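You operate a simulated robot arm through the tools that you are given. There is no shell and no other tool. Be economical: measure what you need, move in short steps, check, and stop when the job is done.

Carry out the task below with a simulated robot arm. There is one attempt and no reset: what you move stays moved.

Task
Press the matching bush into the blue housing.
Fine: press it home, draw the slide out again and put the housing back where it stood.

Only the result counts: the job must be done as asked and must still hold three seconds after the hand-in. Knocking over, shifting, dropping, spilling or breaking anything else fails it.

Robot
A 5-joint arm with a two-finger parallel gripper, fixed in place. Base frame: the origin is at the foot of the arm, x ahead of it, y to its left, z up; the work surface is at about z = 0. Readings come in m, rad, newtons and seconds.
With the tool pointing down near the work surface it reaches from about 0.26 to 0.6 m from the base axis. Its first joint turns from -1.152 to 1.152 rad. The tool tilts only in the upright plane through the base axis and itself; it spins freely about its own axis. Payload 1.57 kg.
Tool frame: the origin (TCP) lies between the finger pads and is the grasp point; the fingertips stand 0.03 m ahead of it; z points along the fingers, y is the line along which they close. The gripper opens to 0.08 m. The fingers are 0.017 m wide and 0.012 m thick; the gripper's body (0.04 by 0.082 m) begins 0.08 m behind the TCP.
Orientation is that of the tool frame in the base frame, as a unit quaternion [x, y, z, w]. With the fingers straight down and closing along the base's y, the tool's x points along the base's -x, its y along +y and its z along -z.

Tools
- The arm moves only by the tool drive_tool. Its argument "targets" is a list of rows, each a list of 7 numbers: the closure, from 0 (fully open) to 1 (shut), then the shift along the tool's x, y, z in m, then the turn, a rotation vector about the tool's x, y, z in rad. In form: [[hand, tx, ty, tz, wx, wy, wz], ...]. A call has 1 to 12 rows; each row is the pose to reach, as a shift and turn from the pose commanded when the call began, along the tool's axes at that moment. Each row takes 0.2 s and may step no farther than 0.05 m and 0.15 rad from the row before; otherwise, or with a gripper value out of range, the whole call is refused. Where a pose cannot be reached the arm comes as near as it can. A force on the tool above 90 N (or 10 N above the force at the start of the call, whichever is more), or a blocked arm, ends the call early, and 0.2 s more pass. The fingers move at their own pace (about 0.153 m/s each) and stop on an object; they squeeze with about 41 N. The grip force told is the motor's: it shows also when the fingers shut on nothing. Time passes only in rows, and 0.2 s behind the last, so rows that repeat a pose let the fingers close. It gives the time, the measured TCP pose, the force on the tool (base axes), the opening and the grip force at its end, in the units of the frame above (readings bear some noise).
- Cameras (640 x 400 px; columns grow to the right, rows downward): "scene" is fixed at [0.0535, 0.425, 0.504]; the picture's right is [-0.38, -0.92, 0.00], its down [-0.56, 0.23, -0.80] and it looks along [0.74, -0.31, -0.60] (base axes); focal length 258 px, centre (320, 200). "wrist" rides on the gripper at [-0.032, 0, -0.078] in the tool frame; the picture's right is [0.00, -1.00, 0.00], its down [0.97, 0.00, -0.24] and it looks along [0.24, 0.00, 0.97] (tool axes); focal length 218 px, centre (320, 200). There is no depth. A picture from a camera that has moved, and an enlarged one, comes with that camera's place and axes in the base frame and with its lens. The place of the scene camera against the robot may be out by one fixed shift of up to 0.025 m in any direction.
- camera(camera): a new picture of that camera. The clock stands still meanwhile.
- inspect(camera, box): a new picture of the part [left, top, right, bottom] of that camera's present view, enlarged. The clock stands still meanwhile.
- finish_job(): hands the job in; it is judged then, once.

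Work in short steps. Places have to be worked out from the pictures, the camera data and where the tool is seen: move nearer, look again, correct. Check each grasp and each placing, and mend what went wrong. You have 120 turns and 68 pictures in all, those below and enlarged ones among them. Open the gripper and draw the arm clear of the work before you hand the job in, unless the task says otherwise; then end with one line.

The tools are called after "Emit:" as a command line: name --pt "numbers of a row" for each row, then --argument value for the rest, lists and objects as JSON in quotes. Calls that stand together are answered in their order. drive_tool: Moves the arm, as the interface text tells. Its arguments: {"type":"object","properties":{"targets":{"type":"array","items":{"type":"array","items":{"type":"number"}}}},"required":["targets"]} The other tools are called the same way: camera (camera) takes a picture; inspect (camera, box) takes an enlarged picture of a part of a camera's view; finish_job () hands the job in.

At the start:

```text
clock: 0.0
tool_pos: [0.2961, 0.1096, 0.3669]
orientation: [0.001, 1.0, -0.001, 0.0]
wrist_force: [0.0, -0.4, 0.6]
finger_gap: 0.0799
gripper_force: 0.0
```

scene: 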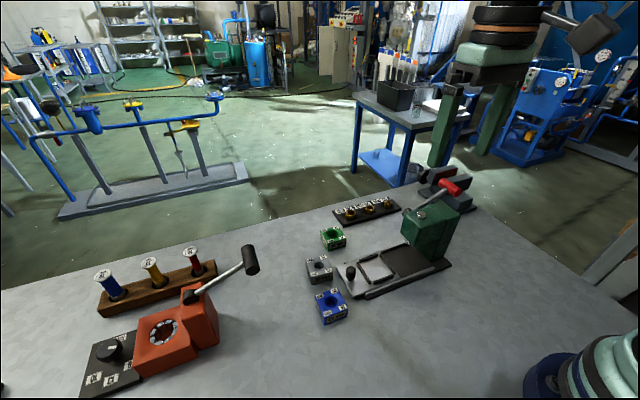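
wrist: 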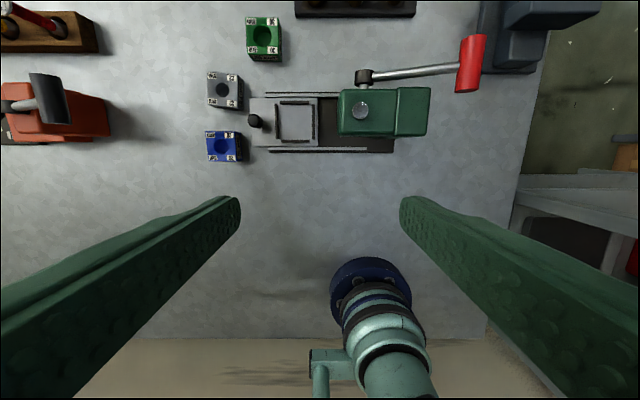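

The scene shows three housings, a green press with a slide and a red lever, a rack of bushes, and another orange machine. I'll look closer at each.

Emit:
inspect --camera "scene" --box '[290, 160, 490, 340]'

Emit:
inspect --camera "scene" --box '[70, 230, 270, 400]'

Emit:
inspect --camera "wrist" --box '[190, 0, 500, 180]'

```text
2.22 times, centred on (390, 250) of scene
camera zoom: at [0.0535, 0.425, 0.504], right [-0.38, -0.92, 0.0], down [-0.56, 0.23, -0.8], along [0.74, -0.31, -0.6], focal length 574 px, centre (164, 89)
```

zoom: 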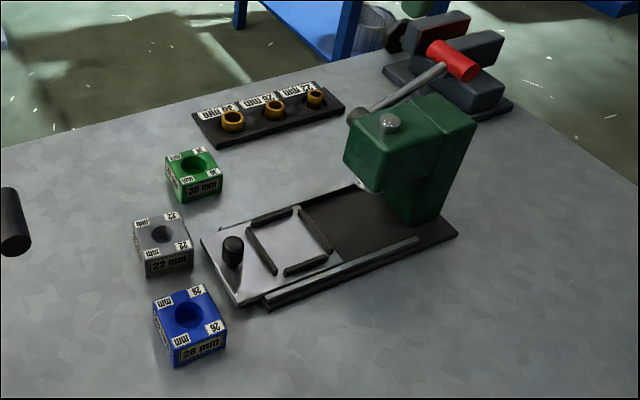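

```text
2.35 times, centred on (170, 315) of scene
camera zoom: at [0.0535, 0.425, 0.504], right [-0.38, -0.92, 0.0], down [-0.56, 0.23, -0.8], along [0.74, -0.31, -0.6], focal length 608 px, centre (673, -71)
```

zoom: 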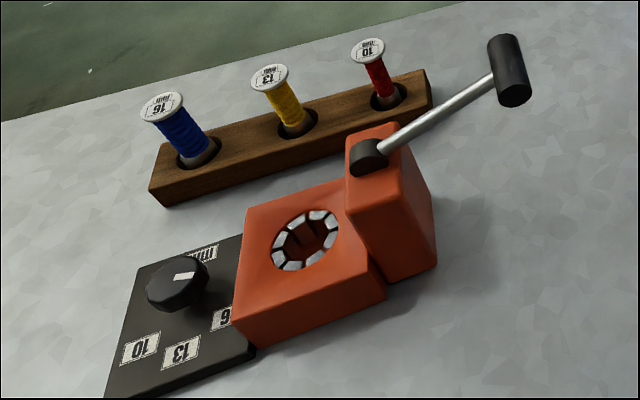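

```text
2.06 times, centred on (345, 90) of wrist
camera zoom: at [0.3279, 0.1085, 0.444], right [0.0, -1.0, 0.0], down [-0.97, 0.0, 0.24], along [-0.24, 0.0, -0.97], focal length 451 px, centre (268, 427)
```

zoom: 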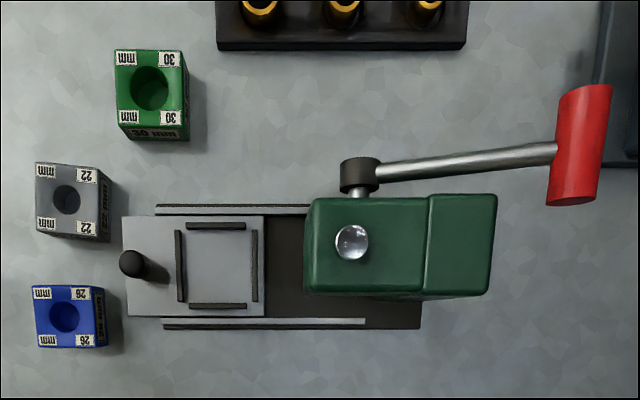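

The blue housing reads 26 mm. I'll move over the bush rack at a safe height to read its labels and locate the bushes.

Emit:
drive_tool --pt "0 -0.04 -0.01 0.01 0 0 0" --pt "0 -0.08 -0.02 0.03 0 0 0" --pt "0 -0.12 -0.03 0.05 0 0 0" --pt "0 -0.16 -0.04 0.07 0 0 0" --pt "0 -0.18 -0.05 0.08 0 0 0" --pt "0 -0.18 -0.05 0.08 0 0 0"

Emit:
camera --camera "wrist"

```text
clock: 1.4
tool_pos: [0.4763, 0.0587, 0.2856]
orientation: [-0.001, 1.0, -0.001, 0.0]
wrist_force: [0.3, -0.5, 0.2]
finger_gap: 0.0803
gripper_force: 0.0
```

```text
62 pictures are left
camera wrist: at [0.5082, 0.0576, 0.3632], right [0.0, -1.0, 0.0], down [-0.97, 0.0, 0.24], along [-0.24, 0.0, -0.97], focal length 218 px, centre (320, 200)
```

wrist: 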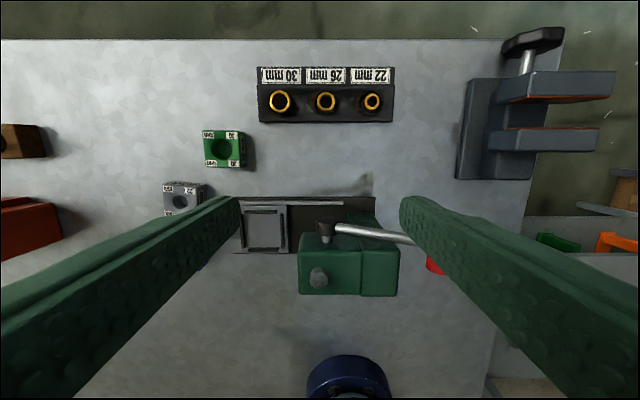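

The middle bush is 26 mm, near (0.57, 0.049). Next I'll move above the blue housing to measure it.

Emit:
drive_tool --pt "0 0.02 0.03 0 0 0 0" --pt "0 0.05 0.068 0 0 0 0" --pt "0 0.075 0.108 0 0 0 0" --pt "0 0.1 0.149 0 0 0 0" --pt "0 0.125 0.19 0 0 0 0" --pt "0 0.15 0.229 0.03 0 0 0" --pt "0 0.15 0.229 0.06 0 0 0" --pt "0 0.15 0.229 0.06 0 0 0"

Emit:
camera --camera "wrist"

Emit:
camera --camera "scene"

```text
refused: row 6 steps farther than a row can; nothing moved
```

```text
61 pictures are left
camera wrist: at [0.5082, 0.0576, 0.3632], right [0.0, -1.0, 0.0], down [-0.97, 0.0, 0.24], along [-0.24, 0.0, -0.97], focal length 218 px, centre (320, 200)
```

wrist: 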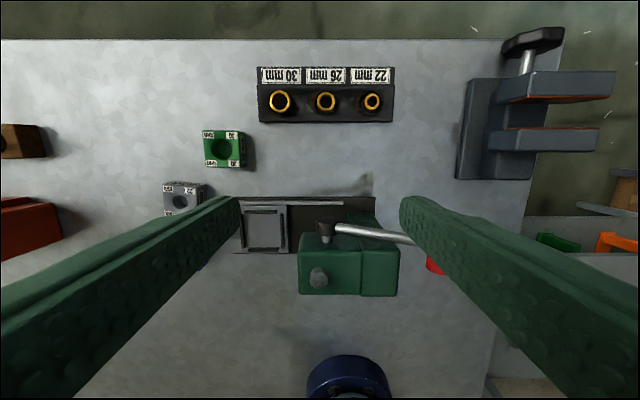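

```text
60 pictures are left
```

scene: 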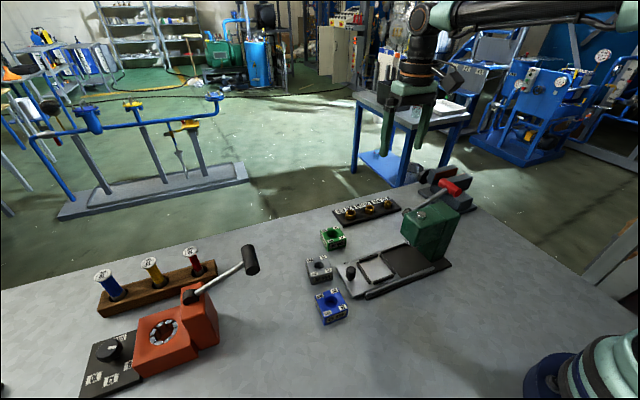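

The call was refused because one step was too long. I'll retry with smaller steps.

Emit:
drive_tool --pt "0 0.02 0.03 0 0 0 0" --pt "0 0.045 0.068 0 0 0 0" --pt "0 0.071 0.108 0 0 0 0" --pt "0 0.097 0.148 0 0 0 0" --pt "0 0.123 0.188 0 0 0 0" --pt "0 0.15 0.229 0 0 0 0" --pt "0 0.15 0.229 0.03 0 0 0" --pt "0 0.15 0.229 0.06 0 0 0" --pt "0 0.15 0.229 0.06 0 0 0"

Emit:
camera --camera "wrist"

```text
clock: 3.4
tool_pos: [0.3259, 0.2893, 0.2275]
orientation: [0.0, 1.0, 0.0, 0.0]
wrist_force: [0.2, -0.2, 0.3]
finger_gap: 0.08
gripper_force: 0.1
```

```text
59 pictures are left
camera wrist: at [0.3572, 0.2876, 0.3042], right [0.0, -1.0, 0.0], down [-0.97, 0.0, 0.24], along [-0.24, 0.0, -0.97], focal length 218 px, centre (320, 200)
```

wrist: 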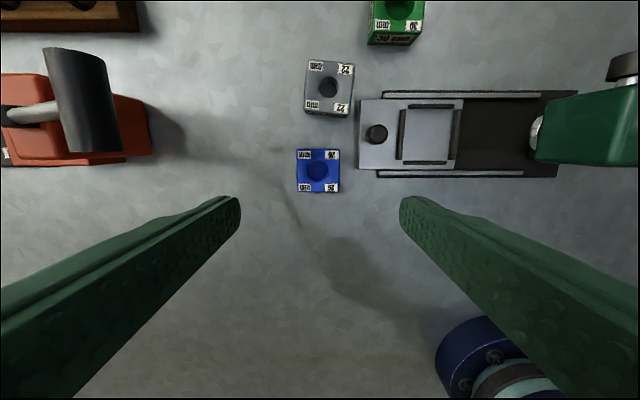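

Emit:
inspect --camera "wrist" --box '[280, 80, 480, 205]'

```text
3.20 times, centred on (380, 142) of wrist
camera zoom: at [0.3572, 0.2876, 0.3042], right [0.0, -1.0, 0.0], down [-0.97, 0.0, 0.24], along [-0.24, 0.0, -0.97], focal length 698 px, centre (128, 384)
```

zoom: 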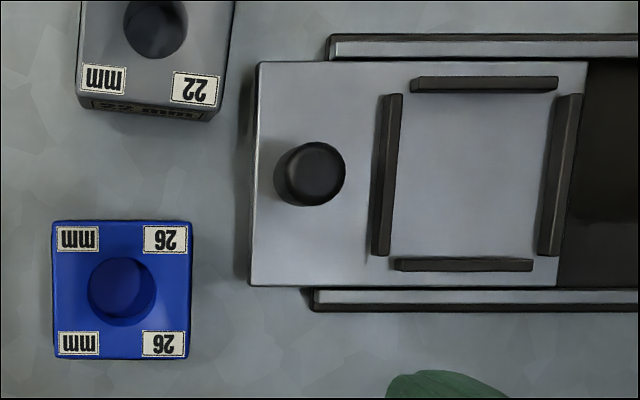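

The blue housing is centred near (0.327, 0.290) and about 53 mm wide with its top at z≈0.03; the pocket is near (0.371, 0.151). I'll descend partway with the fingers partly closed and check.

Emit:
drive_tool --pt "0.12 -0.001 0 0.04 0 0 0" --pt "0.12 -0.001 0 0.08 0 0 0" --pt "0.12 -0.001 0 0.12 0 0 0" --pt "0.12 -0.001 0 0.125 0 0 0" --pt "0.12 -0.001 0 0.125 0 0 0"

Emit:
camera --camera "wrist"

Emit:
inspect --camera "scene" --box '[280, 200, 440, 340]'

```text
clock: 4.6
tool_pos: [0.3265, 0.2881, 0.1008]
orientation: [0.001, 1.0, 0.0, -0.001]
wrist_force: [-0.6, -0.7, 0.4]
finger_gap: 0.0705
gripper_force: 0.1
```

```text
57 pictures are left
camera wrist: at [0.3585, 0.2874, 0.1784], right [0.0, -1.0, 0.0], down [-0.97, 0.0, 0.24], along [-0.24, 0.0, -0.97], focal length 218 px, centre (320, 200)
```

wrist: 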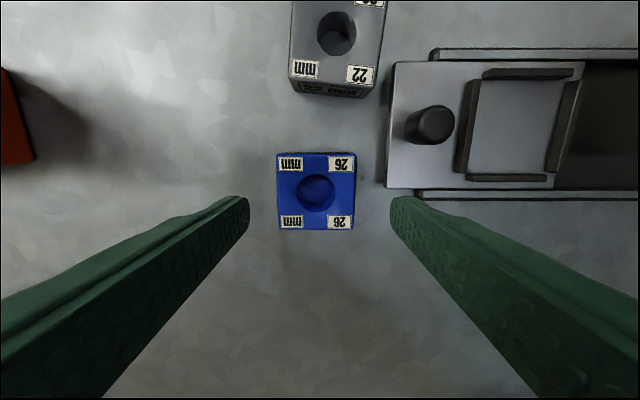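

```text
2.86 times, centred on (360, 270) of scene
camera zoom: at [0.0535, 0.425, 0.504], right [-0.38, -0.92, 0.0], down [-0.56, 0.23, -0.8], along [0.74, -0.31, -0.6], focal length 738 px, centre (206, 0)
```

zoom: 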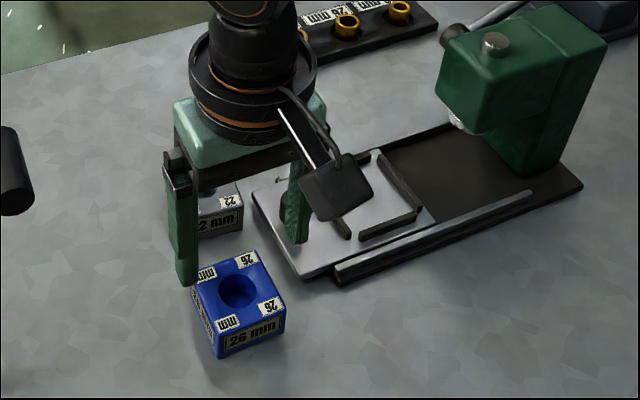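

The housing is centred at about (0.328, 0.290) with its top near z=0.035. I'll lower so the fingertips sit 15 mm up its sides, then close.

Emit:
drive_tool --pt "0.12 -0.0015 0.002 0.03 0 0 0" --pt "0.12 -0.0015 0.002 0.055 0 0 0" --pt "0.12 -0.0015 0.002 0.055 0 0 0" --pt "0.7 -0.0015 0.002 0.055 0 0 0" --pt "0.7 -0.0015 0.002 0.055 0 0 0" --pt "0.7 -0.0015 0.002 0.055 0 0 0"

Emit:
inspect --camera "scene" --box '[280, 200, 440, 340]'

```text
clock: 6.0
tool_pos: [0.3269, 0.2912, 0.046]
orientation: [-0.001, 1.0, 0.0, 0.0]
wrist_force: [0.1, -0.1, -0.2]
finger_gap: 0.0541
gripper_force: 40.5
```

```text
2.86 times, centred on (360, 270) of scene
camera zoom: at [0.0535, 0.425, 0.504], right [-0.38, -0.92, 0.0], down [-0.56, 0.23, -0.8], along [0.74, -0.31, -0.6], focal length 738 px, centre (206, 0)
```

zoom: 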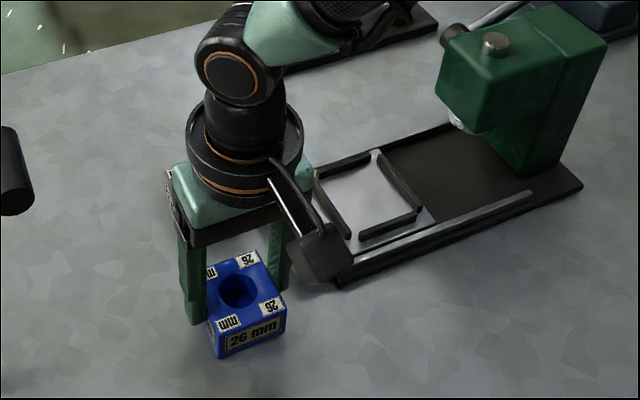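

The gap reads 54 mm at 40 N, so the housing is held. I'll lift 80 mm and carry it over the slide pocket.

Emit:
drive_tool --pt "0.7 0 0 -0.03 0 0 0" --pt "0.7 0 0 -0.08 0 0 0" --pt "0.7 -0.012 -0.035 -0.08 0 0 0" --pt "0.7 -0.024 -0.07 -0.08 0 0 0" --pt "0.7 -0.034 -0.105 -0.08 0 0 0" --pt "0.7 -0.043 -0.139 -0.08 0 0 0" --pt "0.7 -0.043 -0.139 -0.08 0 0 0"

Emit:
camera --camera "wrist"

Emit:
inspect --camera "scene" --box '[300, 170, 480, 310]'

```text
clock: 7.6
tool_pos: [0.3717, 0.1515, 0.1266]
orientation: [0.0, 1.0, 0.0, 0.0]
wrist_force: [-0.2, 0.4, -2.1]
finger_gap: 0.0535
gripper_force: 41.0
```

```text
54 pictures are left
camera wrist: at [0.4039, 0.1501, 0.2044], right [0.0, -1.0, 0.0], down [-0.97, 0.0, 0.24], along [-0.24, 0.0, -0.97], focal length 218 px, centre (320, 200)
```

wrist: 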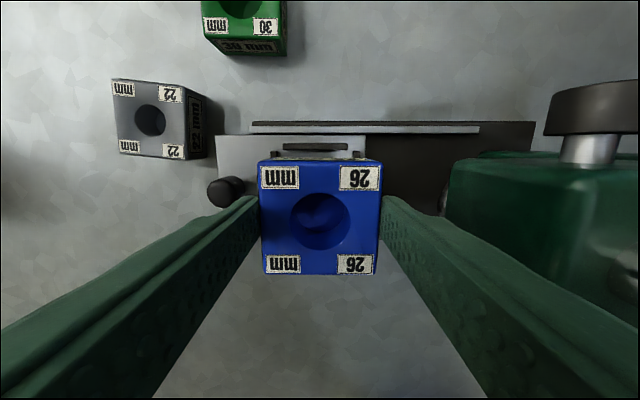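

```text
2.86 times, centred on (390, 240) of scene
camera zoom: at [0.0535, 0.425, 0.504], right [-0.38, -0.92, 0.0], down [-0.56, 0.23, -0.8], along [0.74, -0.31, -0.6], focal length 738 px, centre (120, 86)
```

zoom: 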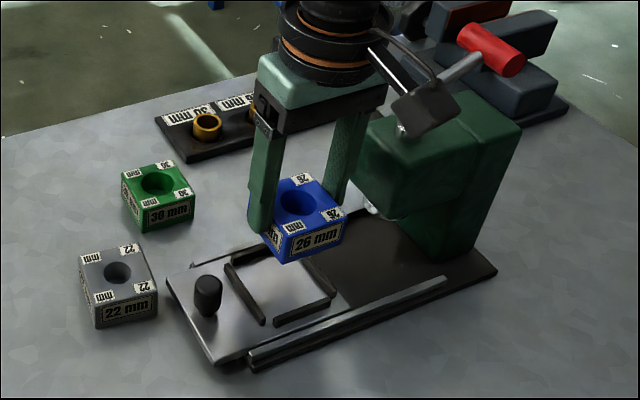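

Emit:
inspect --camera "wrist" --box '[200, 100, 440, 250]'

```text
2.67 times, centred on (320, 175) of wrist
camera zoom: at [0.4039, 0.1501, 0.2044], right [0.0, -1.0, 0.0], down [-0.97, 0.0, 0.24], along [-0.24, 0.0, -0.97], focal length 582 px, centre (320, 267)
```

zoom: 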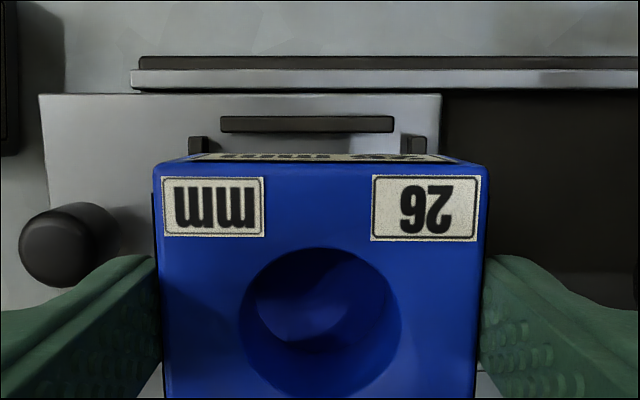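

The pocket centre is about (0.370, 0.154), so the housing needs +4 mm in y. I'll correct that and lower it to just above the slide.

Emit:
drive_tool --pt "0.7 0 0.004 0.02 0 0 0" --pt "0.7 0 0.004 0.045 0 0 0" --pt "0.7 0 0.004 0.052 0 0 0" --pt "0.7 0 0.004 0.052 0 0 0"

Emit:
inspect --camera "wrist" --box '[200, 60, 440, 210]'

Emit:
inspect --camera "scene" --box '[330, 200, 450, 300]'

```text
clock: 8.6
tool_pos: [0.3703, 0.1572, 0.0739]
orientation: [-0.001, 1.0, 0.0, 0.0]
wrist_force: [-0.1, -0.2, -1.6]
finger_gap: 0.0536
gripper_force: 41.5
```

```text
2.67 times, centred on (320, 135) of wrist
camera zoom: at [0.403, 0.1549, 0.1519], right [0.0, -1.0, 0.0], down [-0.97, 0.0, 0.24], along [-0.24, 0.0, -0.97], focal length 582 px, centre (320, 373)
```

zoom: 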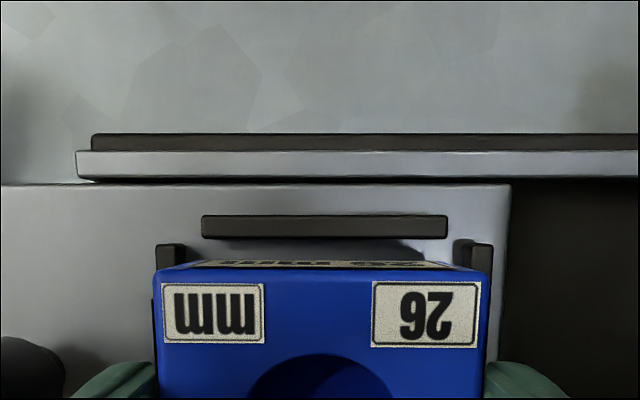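

```text
4.00 times, centred on (390, 250) of scene
camera zoom: at [0.0535, 0.425, 0.504], right [-0.38, -0.92, 0.0], down [-0.56, 0.23, -0.8], along [0.74, -0.31, -0.6], focal length 1033 px, centre (40, 0)
```

zoom: 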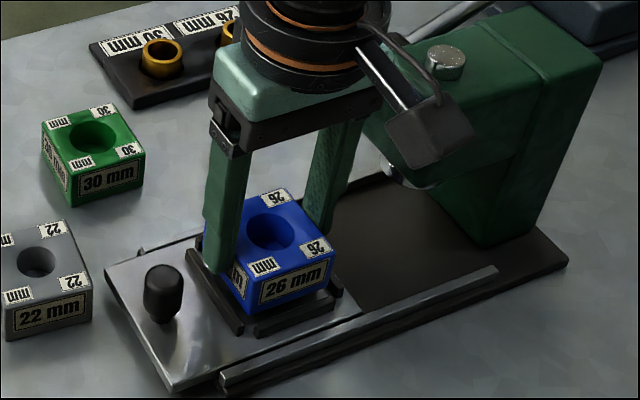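

The housing is well lined up, with its bottom at roughly bar-top height. I'll lower it in small steps and watch the force.

Emit:
drive_tool --pt "0.7 0 -0.0005 0.003 0 0 0" --pt "0.7 0 -0.0005 0.006 0 0 0" --pt "0.7 0 -0.0005 0.008 0 0 0" --pt "0.7 0 -0.0005 0.008 0 0 0"

Emit:
inspect --camera "scene" --box '[350, 230, 420, 290]'

```text
clock: 9.6
tool_pos: [0.3702, 0.1554, 0.0657]
orientation: [0.0, 1.0, 0.0, 0.001]
wrist_force: [0.0, -0.5, -1.8]
finger_gap: 0.0533
gripper_force: 41.3
```

```text
6.67 times, centred on (385, 260) of scene
camera zoom: at [0.0535, 0.425, 0.504], right [-0.38, -0.92, 0.0], down [-0.56, 0.23, -0.8], along [0.74, -0.31, -0.6], focal length 1722 px, centre (-113, -200)
```

zoom: 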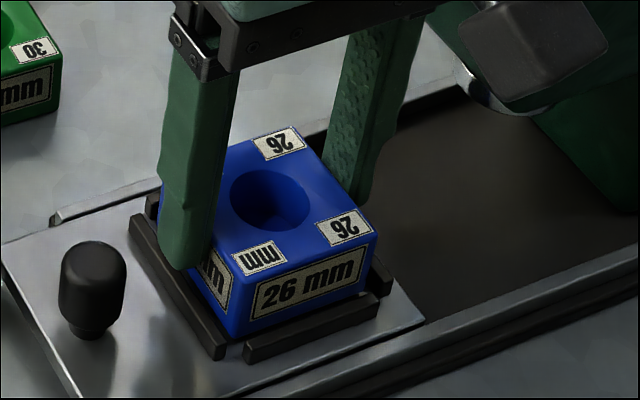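

Emit:
drive_tool --pt "0.7 0 0 0.002 0 0 0" --pt "0.7 0 0 0.003 0 0 0" --pt "0.7 0 0 0.003 0 0 0"

```text
clock: 10.4
tool_pos: [0.3715, 0.156, 0.0639]
orientation: [-0.001, 1.0, 0.0, 0.0]
wrist_force: [-4.4, -1.4, 10.1]
finger_gap: 0.0537
gripper_force: 41.4
```

Contact shows at 10 N, so the housing is seated on the slide. I'll release it with a small opening and rise.

Emit:
drive_tool --pt "0.2 0 0 -0.001 0 0 0" --pt "0.2 0 0 -0.001 0 0 0" --pt "0.2 0 0 -0.03 0 0 0" --pt "0.1 0 0 -0.08 0 0 0" --pt "0 0 0 -0.12 0 0 0" --pt "0 0 0 -0.12 0 0 0"

Emit:
camera --camera "wrist"

Emit:
inspect --camera "scene" --box '[300, 170, 480, 310]'

```text
clock: 11.8
tool_pos: [0.3693, 0.1547, 0.185]
orientation: [0.001, 1.0, 0.0, 0.0]
wrist_force: [0.1, 1.0, 1.2]
finger_gap: 0.0801
gripper_force: 0.2
```

```text
48 pictures are left
camera wrist: at [0.402, 0.1538, 0.2622], right [0.0, -1.0, 0.0], down [-0.97, 0.0, 0.24], along [-0.24, 0.0, -0.97], focal length 218 px, centre (320, 200)
```

wrist: 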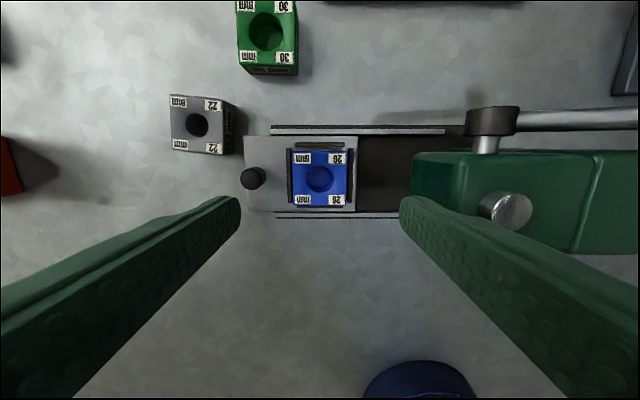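

```text
2.86 times, centred on (390, 240) of scene
camera zoom: at [0.0535, 0.425, 0.504], right [-0.38, -0.92, 0.0], down [-0.56, 0.23, -0.8], along [0.74, -0.31, -0.6], focal length 738 px, centre (120, 86)
```

zoom: 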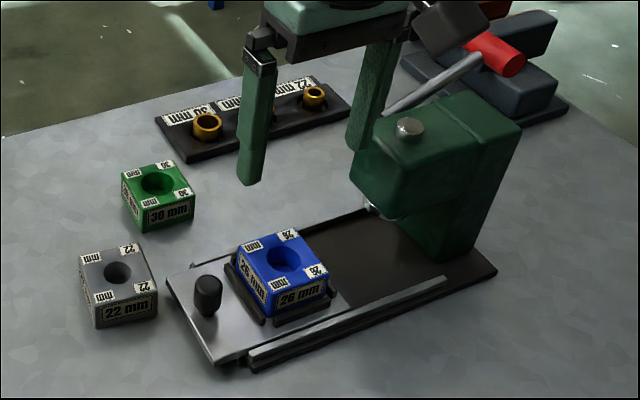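

The housing sits in the pocket. I'll rise, then move out over the 26 mm bush.

Emit:
drive_tool --pt "0 -0.03 0 -0.03 0 0 0" --pt "0 -0.07 0 -0.04 0 0 0" --pt "0 -0.11 -0.02 -0.04 0 0 0" --pt "0 -0.15 -0.05 -0.04 0 0 0" --pt "0 -0.18 -0.08 -0.04 0 0 0" --pt "0 -0.2 -0.105 -0.02 0 0 0" --pt "0 -0.2 -0.105 0.02 0 0 0" --pt "0 -0.2 -0.105 0.02 0 0 0"

Emit:
camera --camera "wrist"

Emit:
inspect --camera "scene" --box '[320, 170, 440, 250]'

```text
clock: 13.6
tool_pos: [0.5717, 0.0489, 0.1616]
orientation: [0.0, 1.0, 0.0, 0.0]
wrist_force: [-0.1, -0.7, 0.4]
finger_gap: 0.08
gripper_force: 0.1
```

```text
46 pictures are left
camera wrist: at [0.6029, 0.049, 0.2401], right [0.0, -1.0, 0.0], down [-0.97, 0.0, 0.24], along [-0.24, 0.0, -0.97], focal length 218 px, centre (320, 200)
```

wrist: 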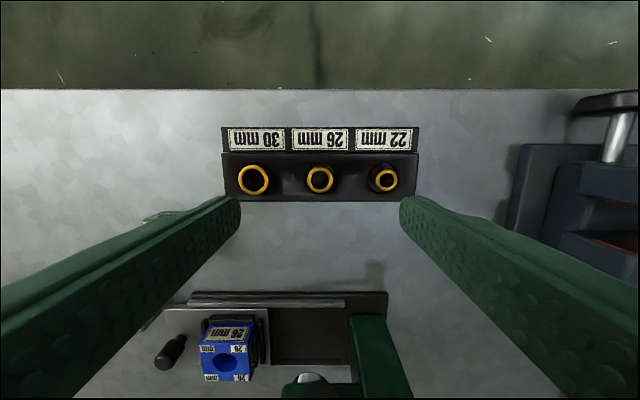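

```text
5.00 times, centred on (380, 210) of scene
camera zoom: at [0.0535, 0.425, 0.504], right [-0.38, -0.92, 0.0], down [-0.56, 0.23, -0.8], along [0.74, -0.31, -0.6], focal length 1291 px, centre (20, 150)
```

zoom: 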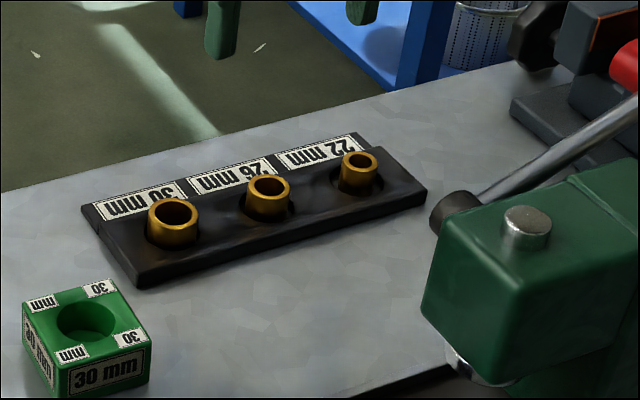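

Emit:
inspect --camera "wrist" --box '[216, 120, 424, 250]'

```text
3.08 times, centred on (320, 185) of wrist
camera zoom: at [0.6029, 0.049, 0.2401], right [0.0, -1.0, 0.0], down [-0.97, 0.0, 0.24], along [-0.24, 0.0, -0.97], focal length 672 px, centre (320, 246)
```

zoom: 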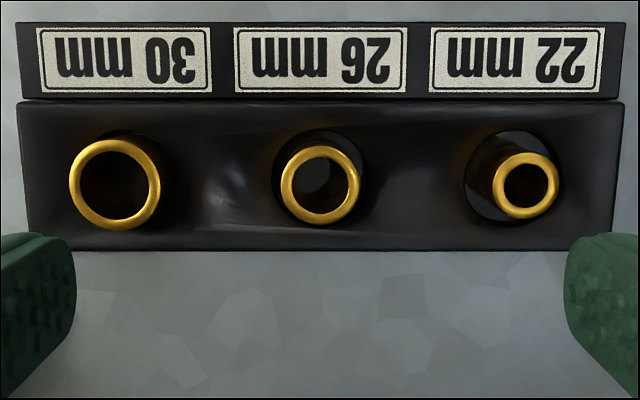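

The bush is at about (0.570, 0.049). I'll descend partway with a narrower gap and look again to get the heights.

Emit:
drive_tool --pt "0.35 0 0 0.03 0 0 0" --pt "0.35 0 0 0.065 0 0 0" --pt "0.35 0 0 0.065 0 0 0"

Emit:
inspect --camera "wrist" --box '[216, 100, 424, 230]'

Emit:
inspect --camera "scene" --box '[320, 160, 440, 240]'

```text
clock: 14.4
tool_pos: [0.5707, 0.0505, 0.0984]
orientation: [0.0, 1.0, 0.0, 0.0]
wrist_force: [0.4, 0.5, 0.1]
finger_gap: 0.0519
gripper_force: 0.1
```

```text
3.08 times, centred on (320, 165) of wrist
camera zoom: at [0.6028, 0.0496, 0.1749], right [0.0, -1.0, 0.0], down [-0.97, 0.0, 0.24], along [-0.24, 0.0, -0.97], focal length 672 px, centre (320, 308)
```

zoom: 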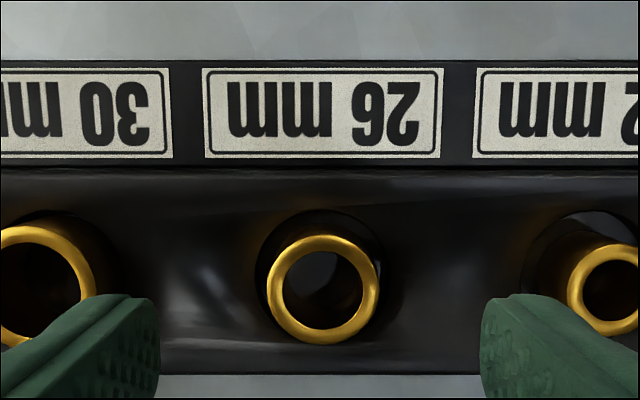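

```text
5.00 times, centred on (380, 200) of scene
camera zoom: at [0.0535, 0.425, 0.504], right [-0.38, -0.92, 0.0], down [-0.56, 0.23, -0.8], along [0.74, -0.31, -0.6], focal length 1291 px, centre (20, 200)
```

zoom: 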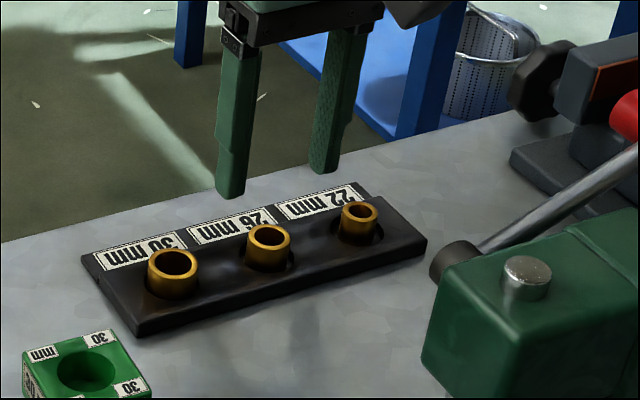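

The bush top is at about z=0.029. I'll lower so the fingertips are near z≈0.018, just above the rack, and close on the bush.

Emit:
drive_tool --pt "0.35 0 -0.001 0.03 0 0 0" --pt "0.35 0 -0.001 0.045 0 0 0" --pt "0.35 0 -0.001 0.05 0 0 0" --pt "0.35 0 -0.001 0.05 0 0 0"

Emit:
inspect --camera "scene" --box '[320, 160, 440, 240]'

Emit:
inspect --camera "wrist" --box '[240, 100, 400, 200]'

```text
clock: 15.4
tool_pos: [0.5719, 0.0488, 0.0493]
orientation: [0.0, 1.0, 0.0, 0.001]
wrist_force: [-0.6, -0.4, 0.8]
finger_gap: 0.0521
gripper_force: 0.0
```

```text
5.00 times, centred on (380, 200) of scene
camera zoom: at [0.0535, 0.425, 0.504], right [-0.38, -0.92, 0.0], down [-0.56, 0.23, -0.8], along [0.74, -0.31, -0.6], focal length 1291 px, centre (20, 200)
```

zoom: 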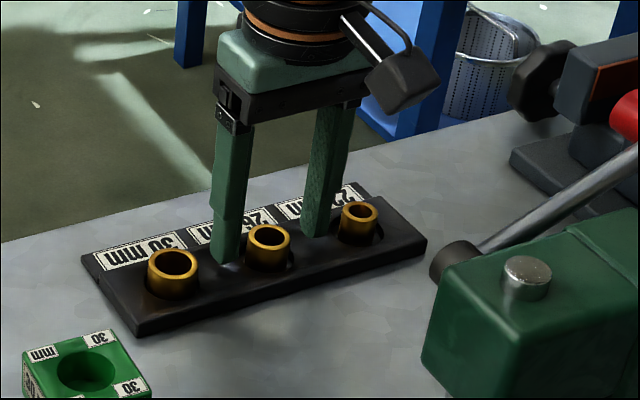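

```text
4.00 times, centred on (320, 150) of wrist
camera zoom: at [0.6032, 0.0478, 0.1255], right [0.0, -1.0, 0.0], down [-0.97, 0.0, 0.24], along [-0.24, 0.0, -0.97], focal length 873 px, centre (320, 400)
```

zoom: 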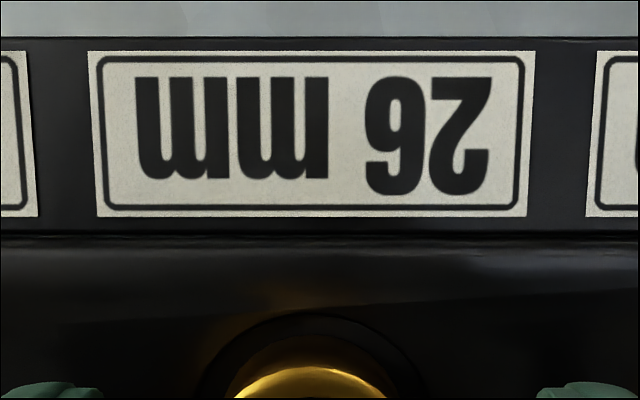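

Emit:
drive_tool --pt "0.9 0 0 0 0 0 0" --pt "0.9 0 0 0 0 0 0" --pt "0.9 0 0 0 0 0 0"

Emit:
drive_tool --pt "0.9 0 0 -0.01 0 0 0" --pt "0.9 0 0 -0.04 0 0 0" --pt "0.9 0 0 -0.08 0 0 0" --pt "0.9 0 0 -0.12 0 0 0" --pt "0.9 0 0 -0.12 0 0 0"

Emit:
camera --camera "wrist"

Emit:
inspect --camera "scene" --box '[320, 120, 440, 200]'

```text
clock: 16.2
tool_pos: [0.5707, 0.0495, 0.0485]
orientation: [-0.001, 1.0, 0.001, 0.0]
wrist_force: [0.1, -0.2, -0.4]
finger_gap: 0.024
gripper_force: 36.4
```

```text
clock: 17.4
tool_pos: [0.571, 0.0496, 0.1688]
orientation: [0.0, 1.0, -0.001, 0.0]
wrist_force: [0.4, 0.0, -0.3]
finger_gap: 0.0244
gripper_force: 36.3
```

```text
39 pictures are left
camera wrist: at [0.6034, 0.0484, 0.2465], right [0.0, -1.0, 0.0], down [-0.97, 0.0, 0.24], along [-0.24, 0.0, -0.97], focal length 218 px, centre (320, 200)
```

wrist: 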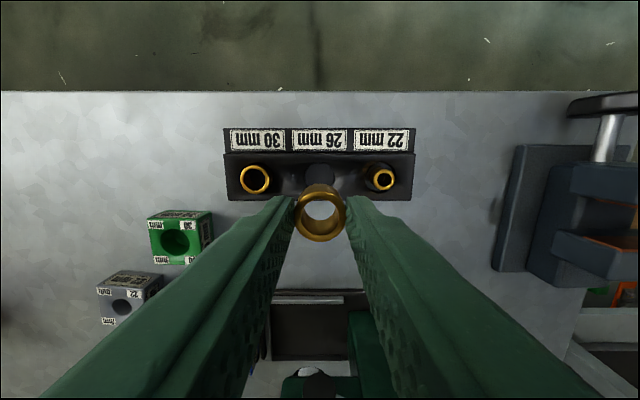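

```text
5.00 times, centred on (380, 160) of scene
camera zoom: at [0.0535, 0.425, 0.504], right [-0.38, -0.92, 0.0], down [-0.56, 0.23, -0.8], along [0.74, -0.31, -0.6], focal length 1291 px, centre (20, 400)
```

zoom: 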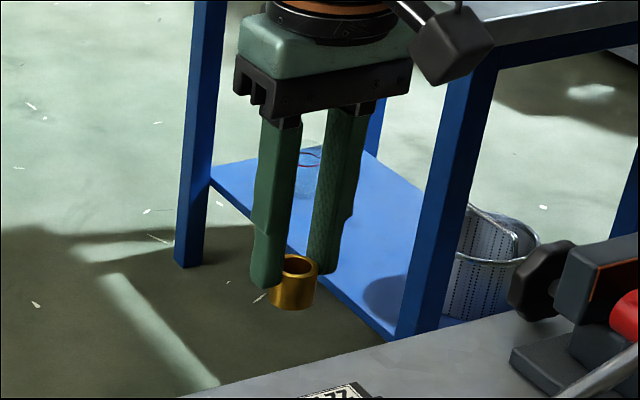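

The bush is held, centred and upright. I'll carry it back above the housing on a high path.

Emit:
drive_tool --pt "0.9 0.01 0.015 -0.04 0 0 0" --pt "0.9 0.03 0.05 -0.05 0 0 0" --pt "0.9 0.06 0.08 -0.05 0 0 0" --pt "0.9 0.1 0.1 -0.05 0 0 0" --pt "0.9 0.14 0.106 -0.05 0 0 0" --pt "0.9 0.18 0.106 -0.04 0 0 0" --pt "0.9 0.2 0.106 -0.02 0 0 0" --pt "0.9 0.2 0.106 0.02 0 0 0" --pt "0.9 0.2 0.106 0.02 0 0 0"

Emit:
inspect --camera "wrist" --box '[240, 130, 400, 230]'

Emit:
inspect --camera "scene" --box '[320, 200, 440, 280]'

```text
clock: 19.4
tool_pos: [0.3714, 0.1565, 0.1471]
orientation: [0.0, 1.0, 0.001, 0.0]
wrist_force: [0.1, -0.5, -0.3]
finger_gap: 0.0242
gripper_force: 36.6
```

```text
4.00 times, centred on (320, 180) of wrist
camera zoom: at [0.4032, 0.1544, 0.2253], right [0.0, -1.0, 0.0], down [-0.97, 0.0, 0.24], along [-0.24, 0.0, -0.97], focal length 873 px, centre (320, 280)
```

zoom: 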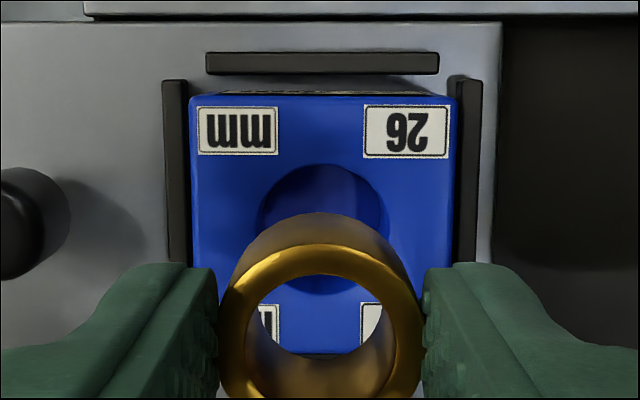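

```text
5.00 times, centred on (380, 240) of scene
camera zoom: at [0.0535, 0.425, 0.504], right [-0.38, -0.92, 0.0], down [-0.56, 0.23, -0.8], along [0.74, -0.31, -0.6], focal length 1291 px, centre (20, 0)
```

zoom: 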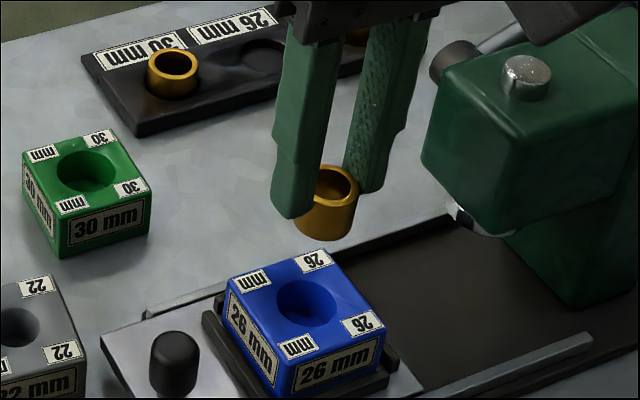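

The bush is within about 1 mm of the bore axis. I'll correct slightly and lower to just above the bore.

Emit:
drive_tool --pt "0.9 0.001 -0.0005 0.03 0 0 0" --pt "0.9 0.001 -0.0005 0.048 0 0 0" --pt "0.9 0.001 -0.0005 0.048 0 0 0"

Emit:
inspect --camera "wrist" --box '[240, 130, 400, 230]'

Emit:
inspect --camera "scene" --box '[345, 215, 435, 275]'

```text
clock: 20.2
tool_pos: [0.3703, 0.1552, 0.1002]
orientation: [0.001, 1.0, 0.0, 0.0]
wrist_force: [-0.9, -0.2, -0.6]
finger_gap: 0.0243
gripper_force: 36.3
```

```text
4.00 times, centred on (320, 180) of wrist
camera zoom: at [0.4017, 0.1538, 0.1776], right [0.0, -1.0, 0.0], down [-0.97, 0.0, 0.24], along [-0.24, 0.0, -0.97], focal length 873 px, centre (320, 280)
```

zoom: 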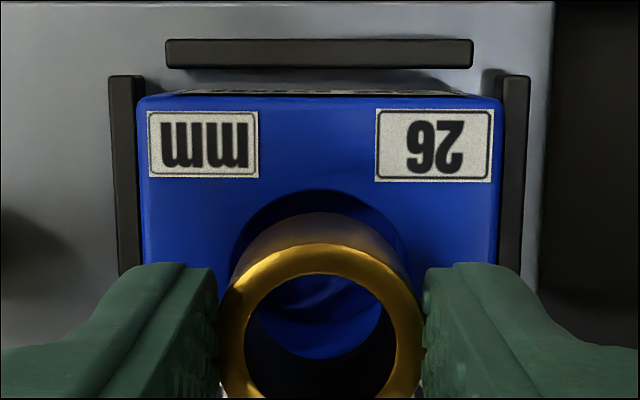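

```text
6.67 times, centred on (390, 245) of scene
camera zoom: at [0.0535, 0.425, 0.504], right [-0.38, -0.92, 0.0], down [-0.56, 0.23, -0.8], along [0.74, -0.31, -0.6], focal length 1722 px, centre (-147, -100)
```

zoom: 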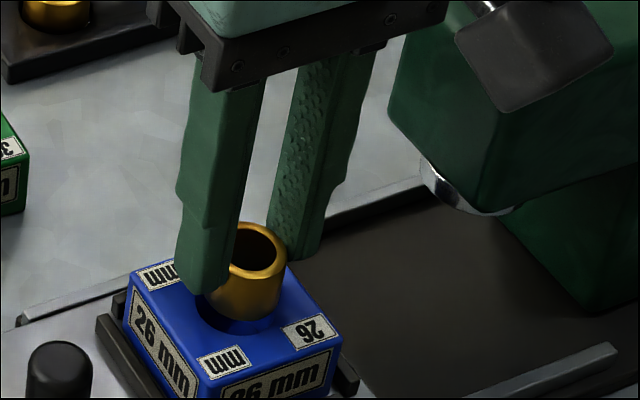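

Everything is lined up. I'll lower gently in small steps and watch for contact.

Emit:
drive_tool --pt "0.9 0 0 0.004 0 0 0" --pt "0.9 0 0 0.008 0 0 0" --pt "0.9 0 0 0.012 0 0 0" --pt "0.9 0 0 0.012 0 0 0"

Emit:
inspect --camera "scene" --box '[345, 215, 435, 275]'

```text
clock: 21.2
tool_pos: [0.3715, 0.1547, 0.089]
orientation: [0.0, 1.0, 0.001, -0.001]
wrist_force: [0.2, -0.1, -0.7]
finger_gap: 0.0244
gripper_force: 36.5
```

```text
6.67 times, centred on (390, 245) of scene
camera zoom: at [0.0535, 0.425, 0.504], right [-0.38, -0.92, 0.0], down [-0.56, 0.23, -0.8], along [0.74, -0.31, -0.6], focal length 1722 px, centre (-147, -100)
```

zoom: 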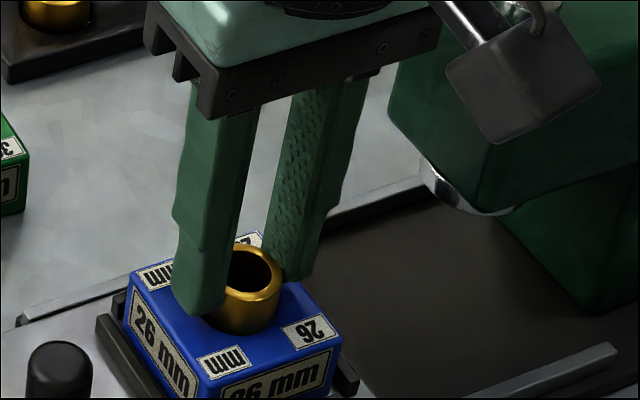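

Emit:
drive_tool --pt "0.9 0 0 0.002 0 0 0" --pt "0.9 0 0 0.004 0 0 0" --pt "0.9 0 0 0.004 0 0 0"

Emit:
inspect --camera "wrist" --box '[240, 130, 400, 230]'

```text
clock: 22.0
tool_pos: [0.3715, 0.1543, 0.0852]
orientation: [0.0, 1.0, 0.0, 0.001]
wrist_force: [-4.1, -3.2, 17.7]
finger_gap: 0.0244
gripper_force: 36.3
```

```text
4.00 times, centred on (320, 180) of wrist
camera zoom: at [0.4025, 0.1535, 0.1625], right [0.0, -1.0, 0.0], down [-0.97, 0.0, 0.24], along [-0.24, 0.0, -0.97], focal length 873 px, centre (320, 280)
```

zoom: 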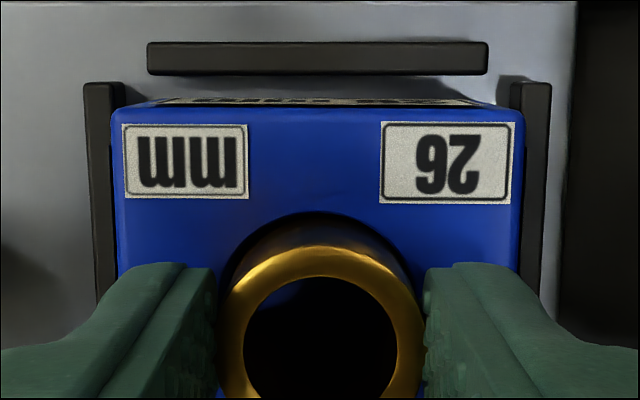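

Contact is at 18 N and the bush appears to sit in the bore's lead-in. I'll release it, rise, and look.

Emit:
drive_tool --pt "0.9 0 0 -0.0015 0 0 0" --pt "0.4 0 0 -0.0015 0 0 0" --pt "0.4 0 0 -0.0015 0 0 0" --pt "0.4 0 0 -0.03 0 0 0" --pt "0.2 0 0 -0.07 0 0 0" --pt "0.2 0 0 -0.1 0 0 0" --pt "0.2 0 0 -0.1 0 0 0"

Emit:
camera --camera "wrist"

Emit:
inspect --camera "scene" --box '[330, 170, 480, 280]'

```text
clock: 23.6
tool_pos: [0.3703, 0.1525, 0.1844]
orientation: [0.0, 1.0, -0.001, 0.0]
wrist_force: [-0.4, 0.8, -0.1]
finger_gap: 0.064
gripper_force: 0.0
```

```text
31 pictures are left
camera wrist: at [0.4022, 0.1522, 0.2623], right [0.0, -1.0, 0.0], down [-0.97, 0.0, 0.24], along [-0.24, 0.0, -0.97], focal length 218 px, centre (320, 200)
```

wrist: 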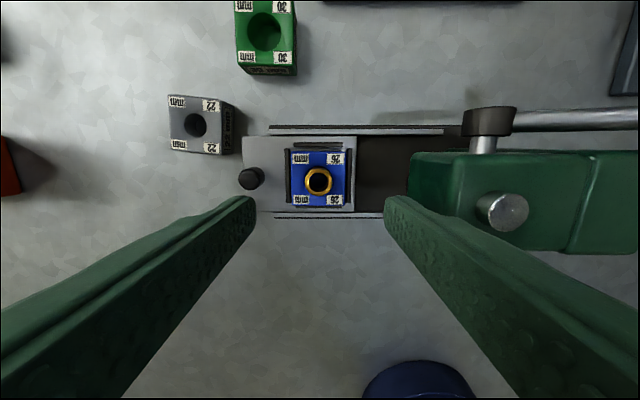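

```text
3.64 times, centred on (405, 225) of scene
camera zoom: at [0.0535, 0.425, 0.504], right [-0.38, -0.92, 0.0], down [-0.56, 0.23, -0.8], along [0.74, -0.31, -0.6], focal length 939 px, centre (11, 109)
```

zoom: 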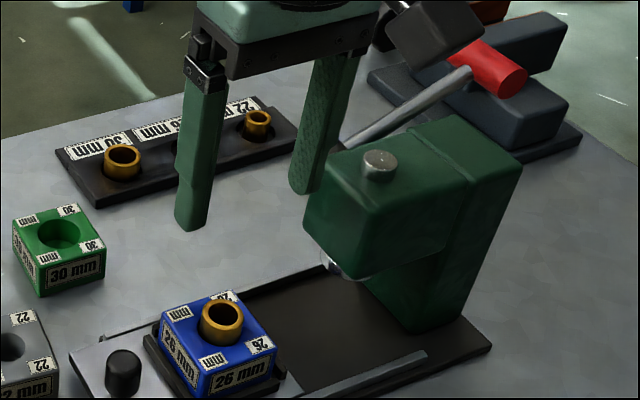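

The bush stands in the bore. Next I'll turn the hand 90° so it can grip the slide knob along x, and move above the knob near (0.371, 0.221).

Emit:
drive_tool --pt "0.2 0 0.006 0 0 0 -0.143" --pt "0.2 0 0.012 0 0 0 -0.286" --pt "0.2 0 0.018 0 0 0 -0.428" --pt "0.2 0 0.024 0 0 0 -0.571" --pt "0.2 0 0.03 0 0 0 -0.714" --pt "0.2 0 0.036 0 0 0 -0.857" --pt "0.2 0 0.042 0 0 0 -1.0" --pt "0.2 0 0.048 0 0 0 -1.142" --pt "0.2 0 0.054 0 0 0 -1.285" --pt "0.2 0 0.06 0 0 0 -1.428" --pt "0.2 0 0.066 0 0 0 -1.5708" --pt "0.2 0 0.067 0 0 0 -1.5708"

Emit:
camera --camera "wrist"

```text
clock: 26.2
tool_pos: [0.3701, 0.2221, 0.1846]
orientation: [0.708, -0.707, 0.0, 0.0]
wrist_force: [0.4, -1.2, -0.6]
finger_gap: 0.0639
gripper_force: 0.0
```

```text
29 pictures are left
camera wrist: at [0.3703, 0.2527, 0.2618], right [1.0, 0.0, 0.0], down [0.0, -0.97, 0.24], along [0.0, -0.24, -0.97], focal length 218 px, centre (320, 200)
```

wrist: 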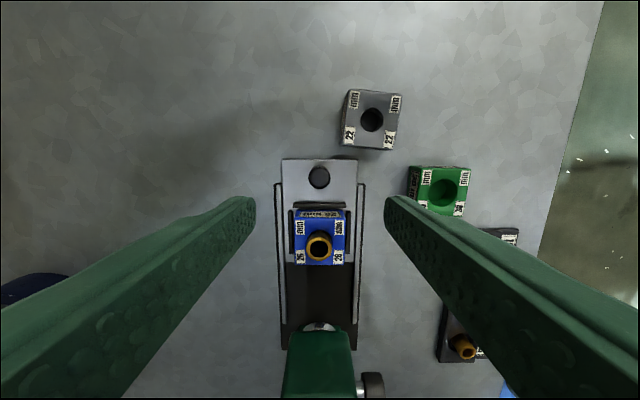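

The knob is lined up (x≈0.369, y≈0.222). I'll lower over it and grip.

Emit:
drive_tool --pt "0.44 0 0.001 0.045 0 0 0" --pt "0.44 0 0.001 0.09 0 0 0" --pt "0.44 0 0.001 0.12 0 0 0" --pt "0.44 0 0.001 0.129 0 0 0" --pt "0.44 0 0.001 0.129 0 0 0"

Emit:
camera --camera "wrist"

Emit:
inspect --camera "scene" --box '[300, 190, 480, 310]'

```text
clock: 27.4
tool_pos: [0.3696, 0.2218, 0.0542]
orientation: [0.707, -0.707, 0.0, 0.0]
wrist_force: [-0.5, 0.5, 0.2]
finger_gap: 0.0449
gripper_force: 0.1
```

```text
28 pictures are left
camera wrist: at [0.3695, 0.2524, 0.1327], right [1.0, 0.0, 0.0], down [0.0, -0.97, 0.24], along [0.0, -0.24, -0.97], focal length 218 px, centre (320, 200)
```

wrist: 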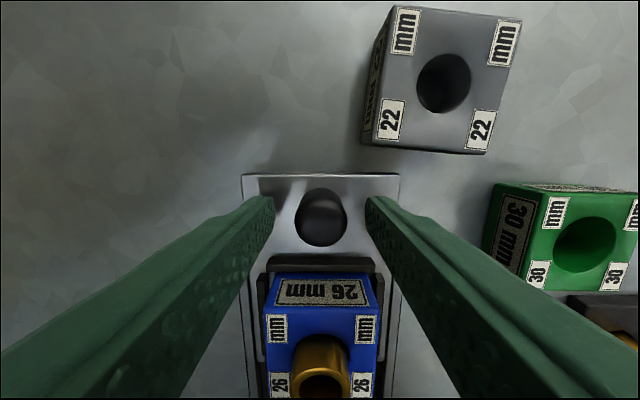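

```text
3.33 times, centred on (390, 250) of scene
camera zoom: at [0.0535, 0.425, 0.504], right [-0.38, -0.92, 0.0], down [-0.56, 0.23, -0.8], along [0.74, -0.31, -0.6], focal length 861 px, centre (87, 33)
```

zoom: 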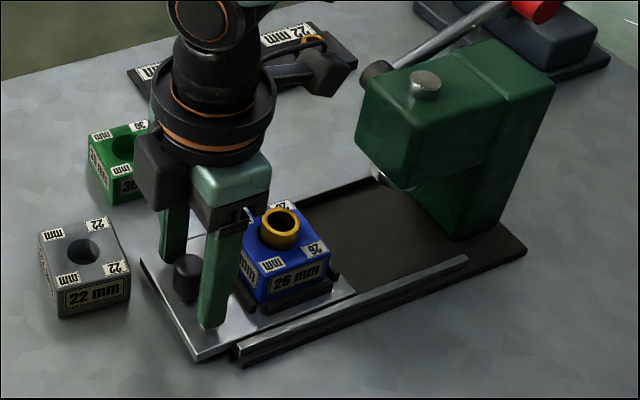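

Emit:
drive_tool --pt "0.95 0 0 0 0 0 0" --pt "0.95 0 0 0 0 0 0" --pt "0.95 0 0 0 0 0 0"

Emit:
drive_tool --pt "0.95 0.005 0 0 0 0 0" --pt "0.95 0.012 0 0 0 0 0" --pt "0.95 0.02 0 0 0 0 0" --pt "0.95 0.03 0 0 0 0 0" --pt "0.95 0.04 0 0 0 0 0" --pt "0.95 0.05 0 0 0 0 0" --pt "0.95 0.05 0 0 0 0 0"

Emit:
inspect --camera "scene" --box '[300, 190, 480, 310]'

```text
clock: 28.2
tool_pos: [0.3706, 0.2229, 0.0548]
orientation: [-0.707, 0.707, 0.0, 0.0]
wrist_force: [10.7, -0.1, -10.6]
finger_gap: 0.0216
gripper_force: 34.9
```

```text
clock: 29.8
tool_pos: [0.37, 0.1716, 0.0547]
orientation: [0.708, -0.706, 0.0, -0.001]
wrist_force: [8.9, 1.4, -4.1]
finger_gap: 0.0216
gripper_force: 35.2
```

```text
3.33 times, centred on (390, 250) of scene
camera zoom: at [0.0535, 0.425, 0.504], right [-0.38, -0.92, 0.0], down [-0.56, 0.23, -0.8], along [0.74, -0.31, -0.6], focal length 861 px, centre (87, 33)
```

zoom: 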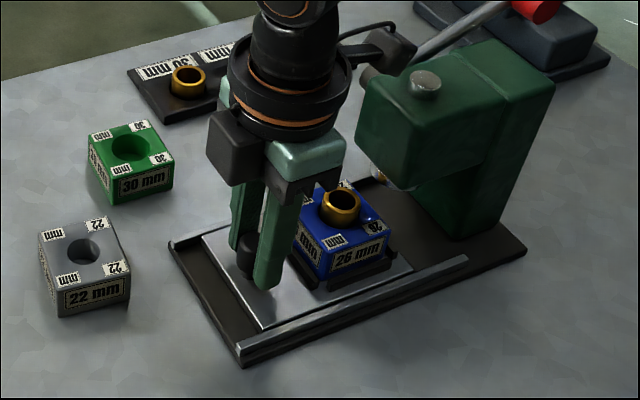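

The slide moves freely, but with this spin the box on the wrist would run into the ram top near (0.37, 0.06, 0.158). I'll let go, rise, and spin back so the box points away from the press.

Emit:
drive_tool --pt "0.44 0 0 0 0 0 0" --pt "0.44 0 0 0 0 0 0" --pt "0.44 0 0 -0.04 0 0 0" --pt "0.44 0 0 -0.08 0 0 0" --pt "0.44 0 0 -0.08 0 0 0"

Emit:
drive_tool --pt "0.3 0 0 0 0 0 0.143" --pt "0.3 0 0 0 0 0 0.286" --pt "0.3 0 0 0 0 0 0.428" --pt "0.3 0 0 0 0 0 0.571" --pt "0.3 0 0 0 0 0 0.714" --pt "0.3 0 0 0 0 0 0.857" --pt "0.3 0 0 0 0 0 1.0" --pt "0.3 0 0 0 0 0 1.142" --pt "0.3 0 0 0 0 0 1.285" --pt "0.3 0 0 0 0 0 1.428" --pt "0.3 0 0 0 0 0 1.5708" --pt "0.3 0 0 0 0 0 1.5708"

Emit:
camera --camera "wrist"

```text
clock: 31.0
tool_pos: [0.3693, 0.1725, 0.136]
orientation: [0.707, -0.707, 0.0, 0.001]
wrist_force: [0.6, 0.5, 0.6]
finger_gap: 0.0449
gripper_force: 0.0
```

```text
clock: 33.6
tool_pos: [0.3693, 0.1706, 0.1352]
orientation: [0.001, 1.0, 0.0, 0.0]
wrist_force: [0.3, 0.1, -0.1]
finger_gap: 0.0561
gripper_force: 0.0
```

```text
25 pictures are left
camera wrist: at [0.4013, 0.1704, 0.2129], right [0.0, -1.0, 0.0], down [-0.97, 0.0, 0.24], along [-0.24, 0.0, -0.97], focal length 218 px, centre (320, 200)
```

wrist: 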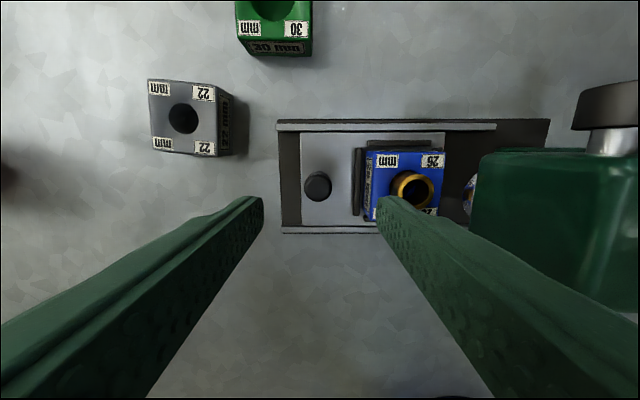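

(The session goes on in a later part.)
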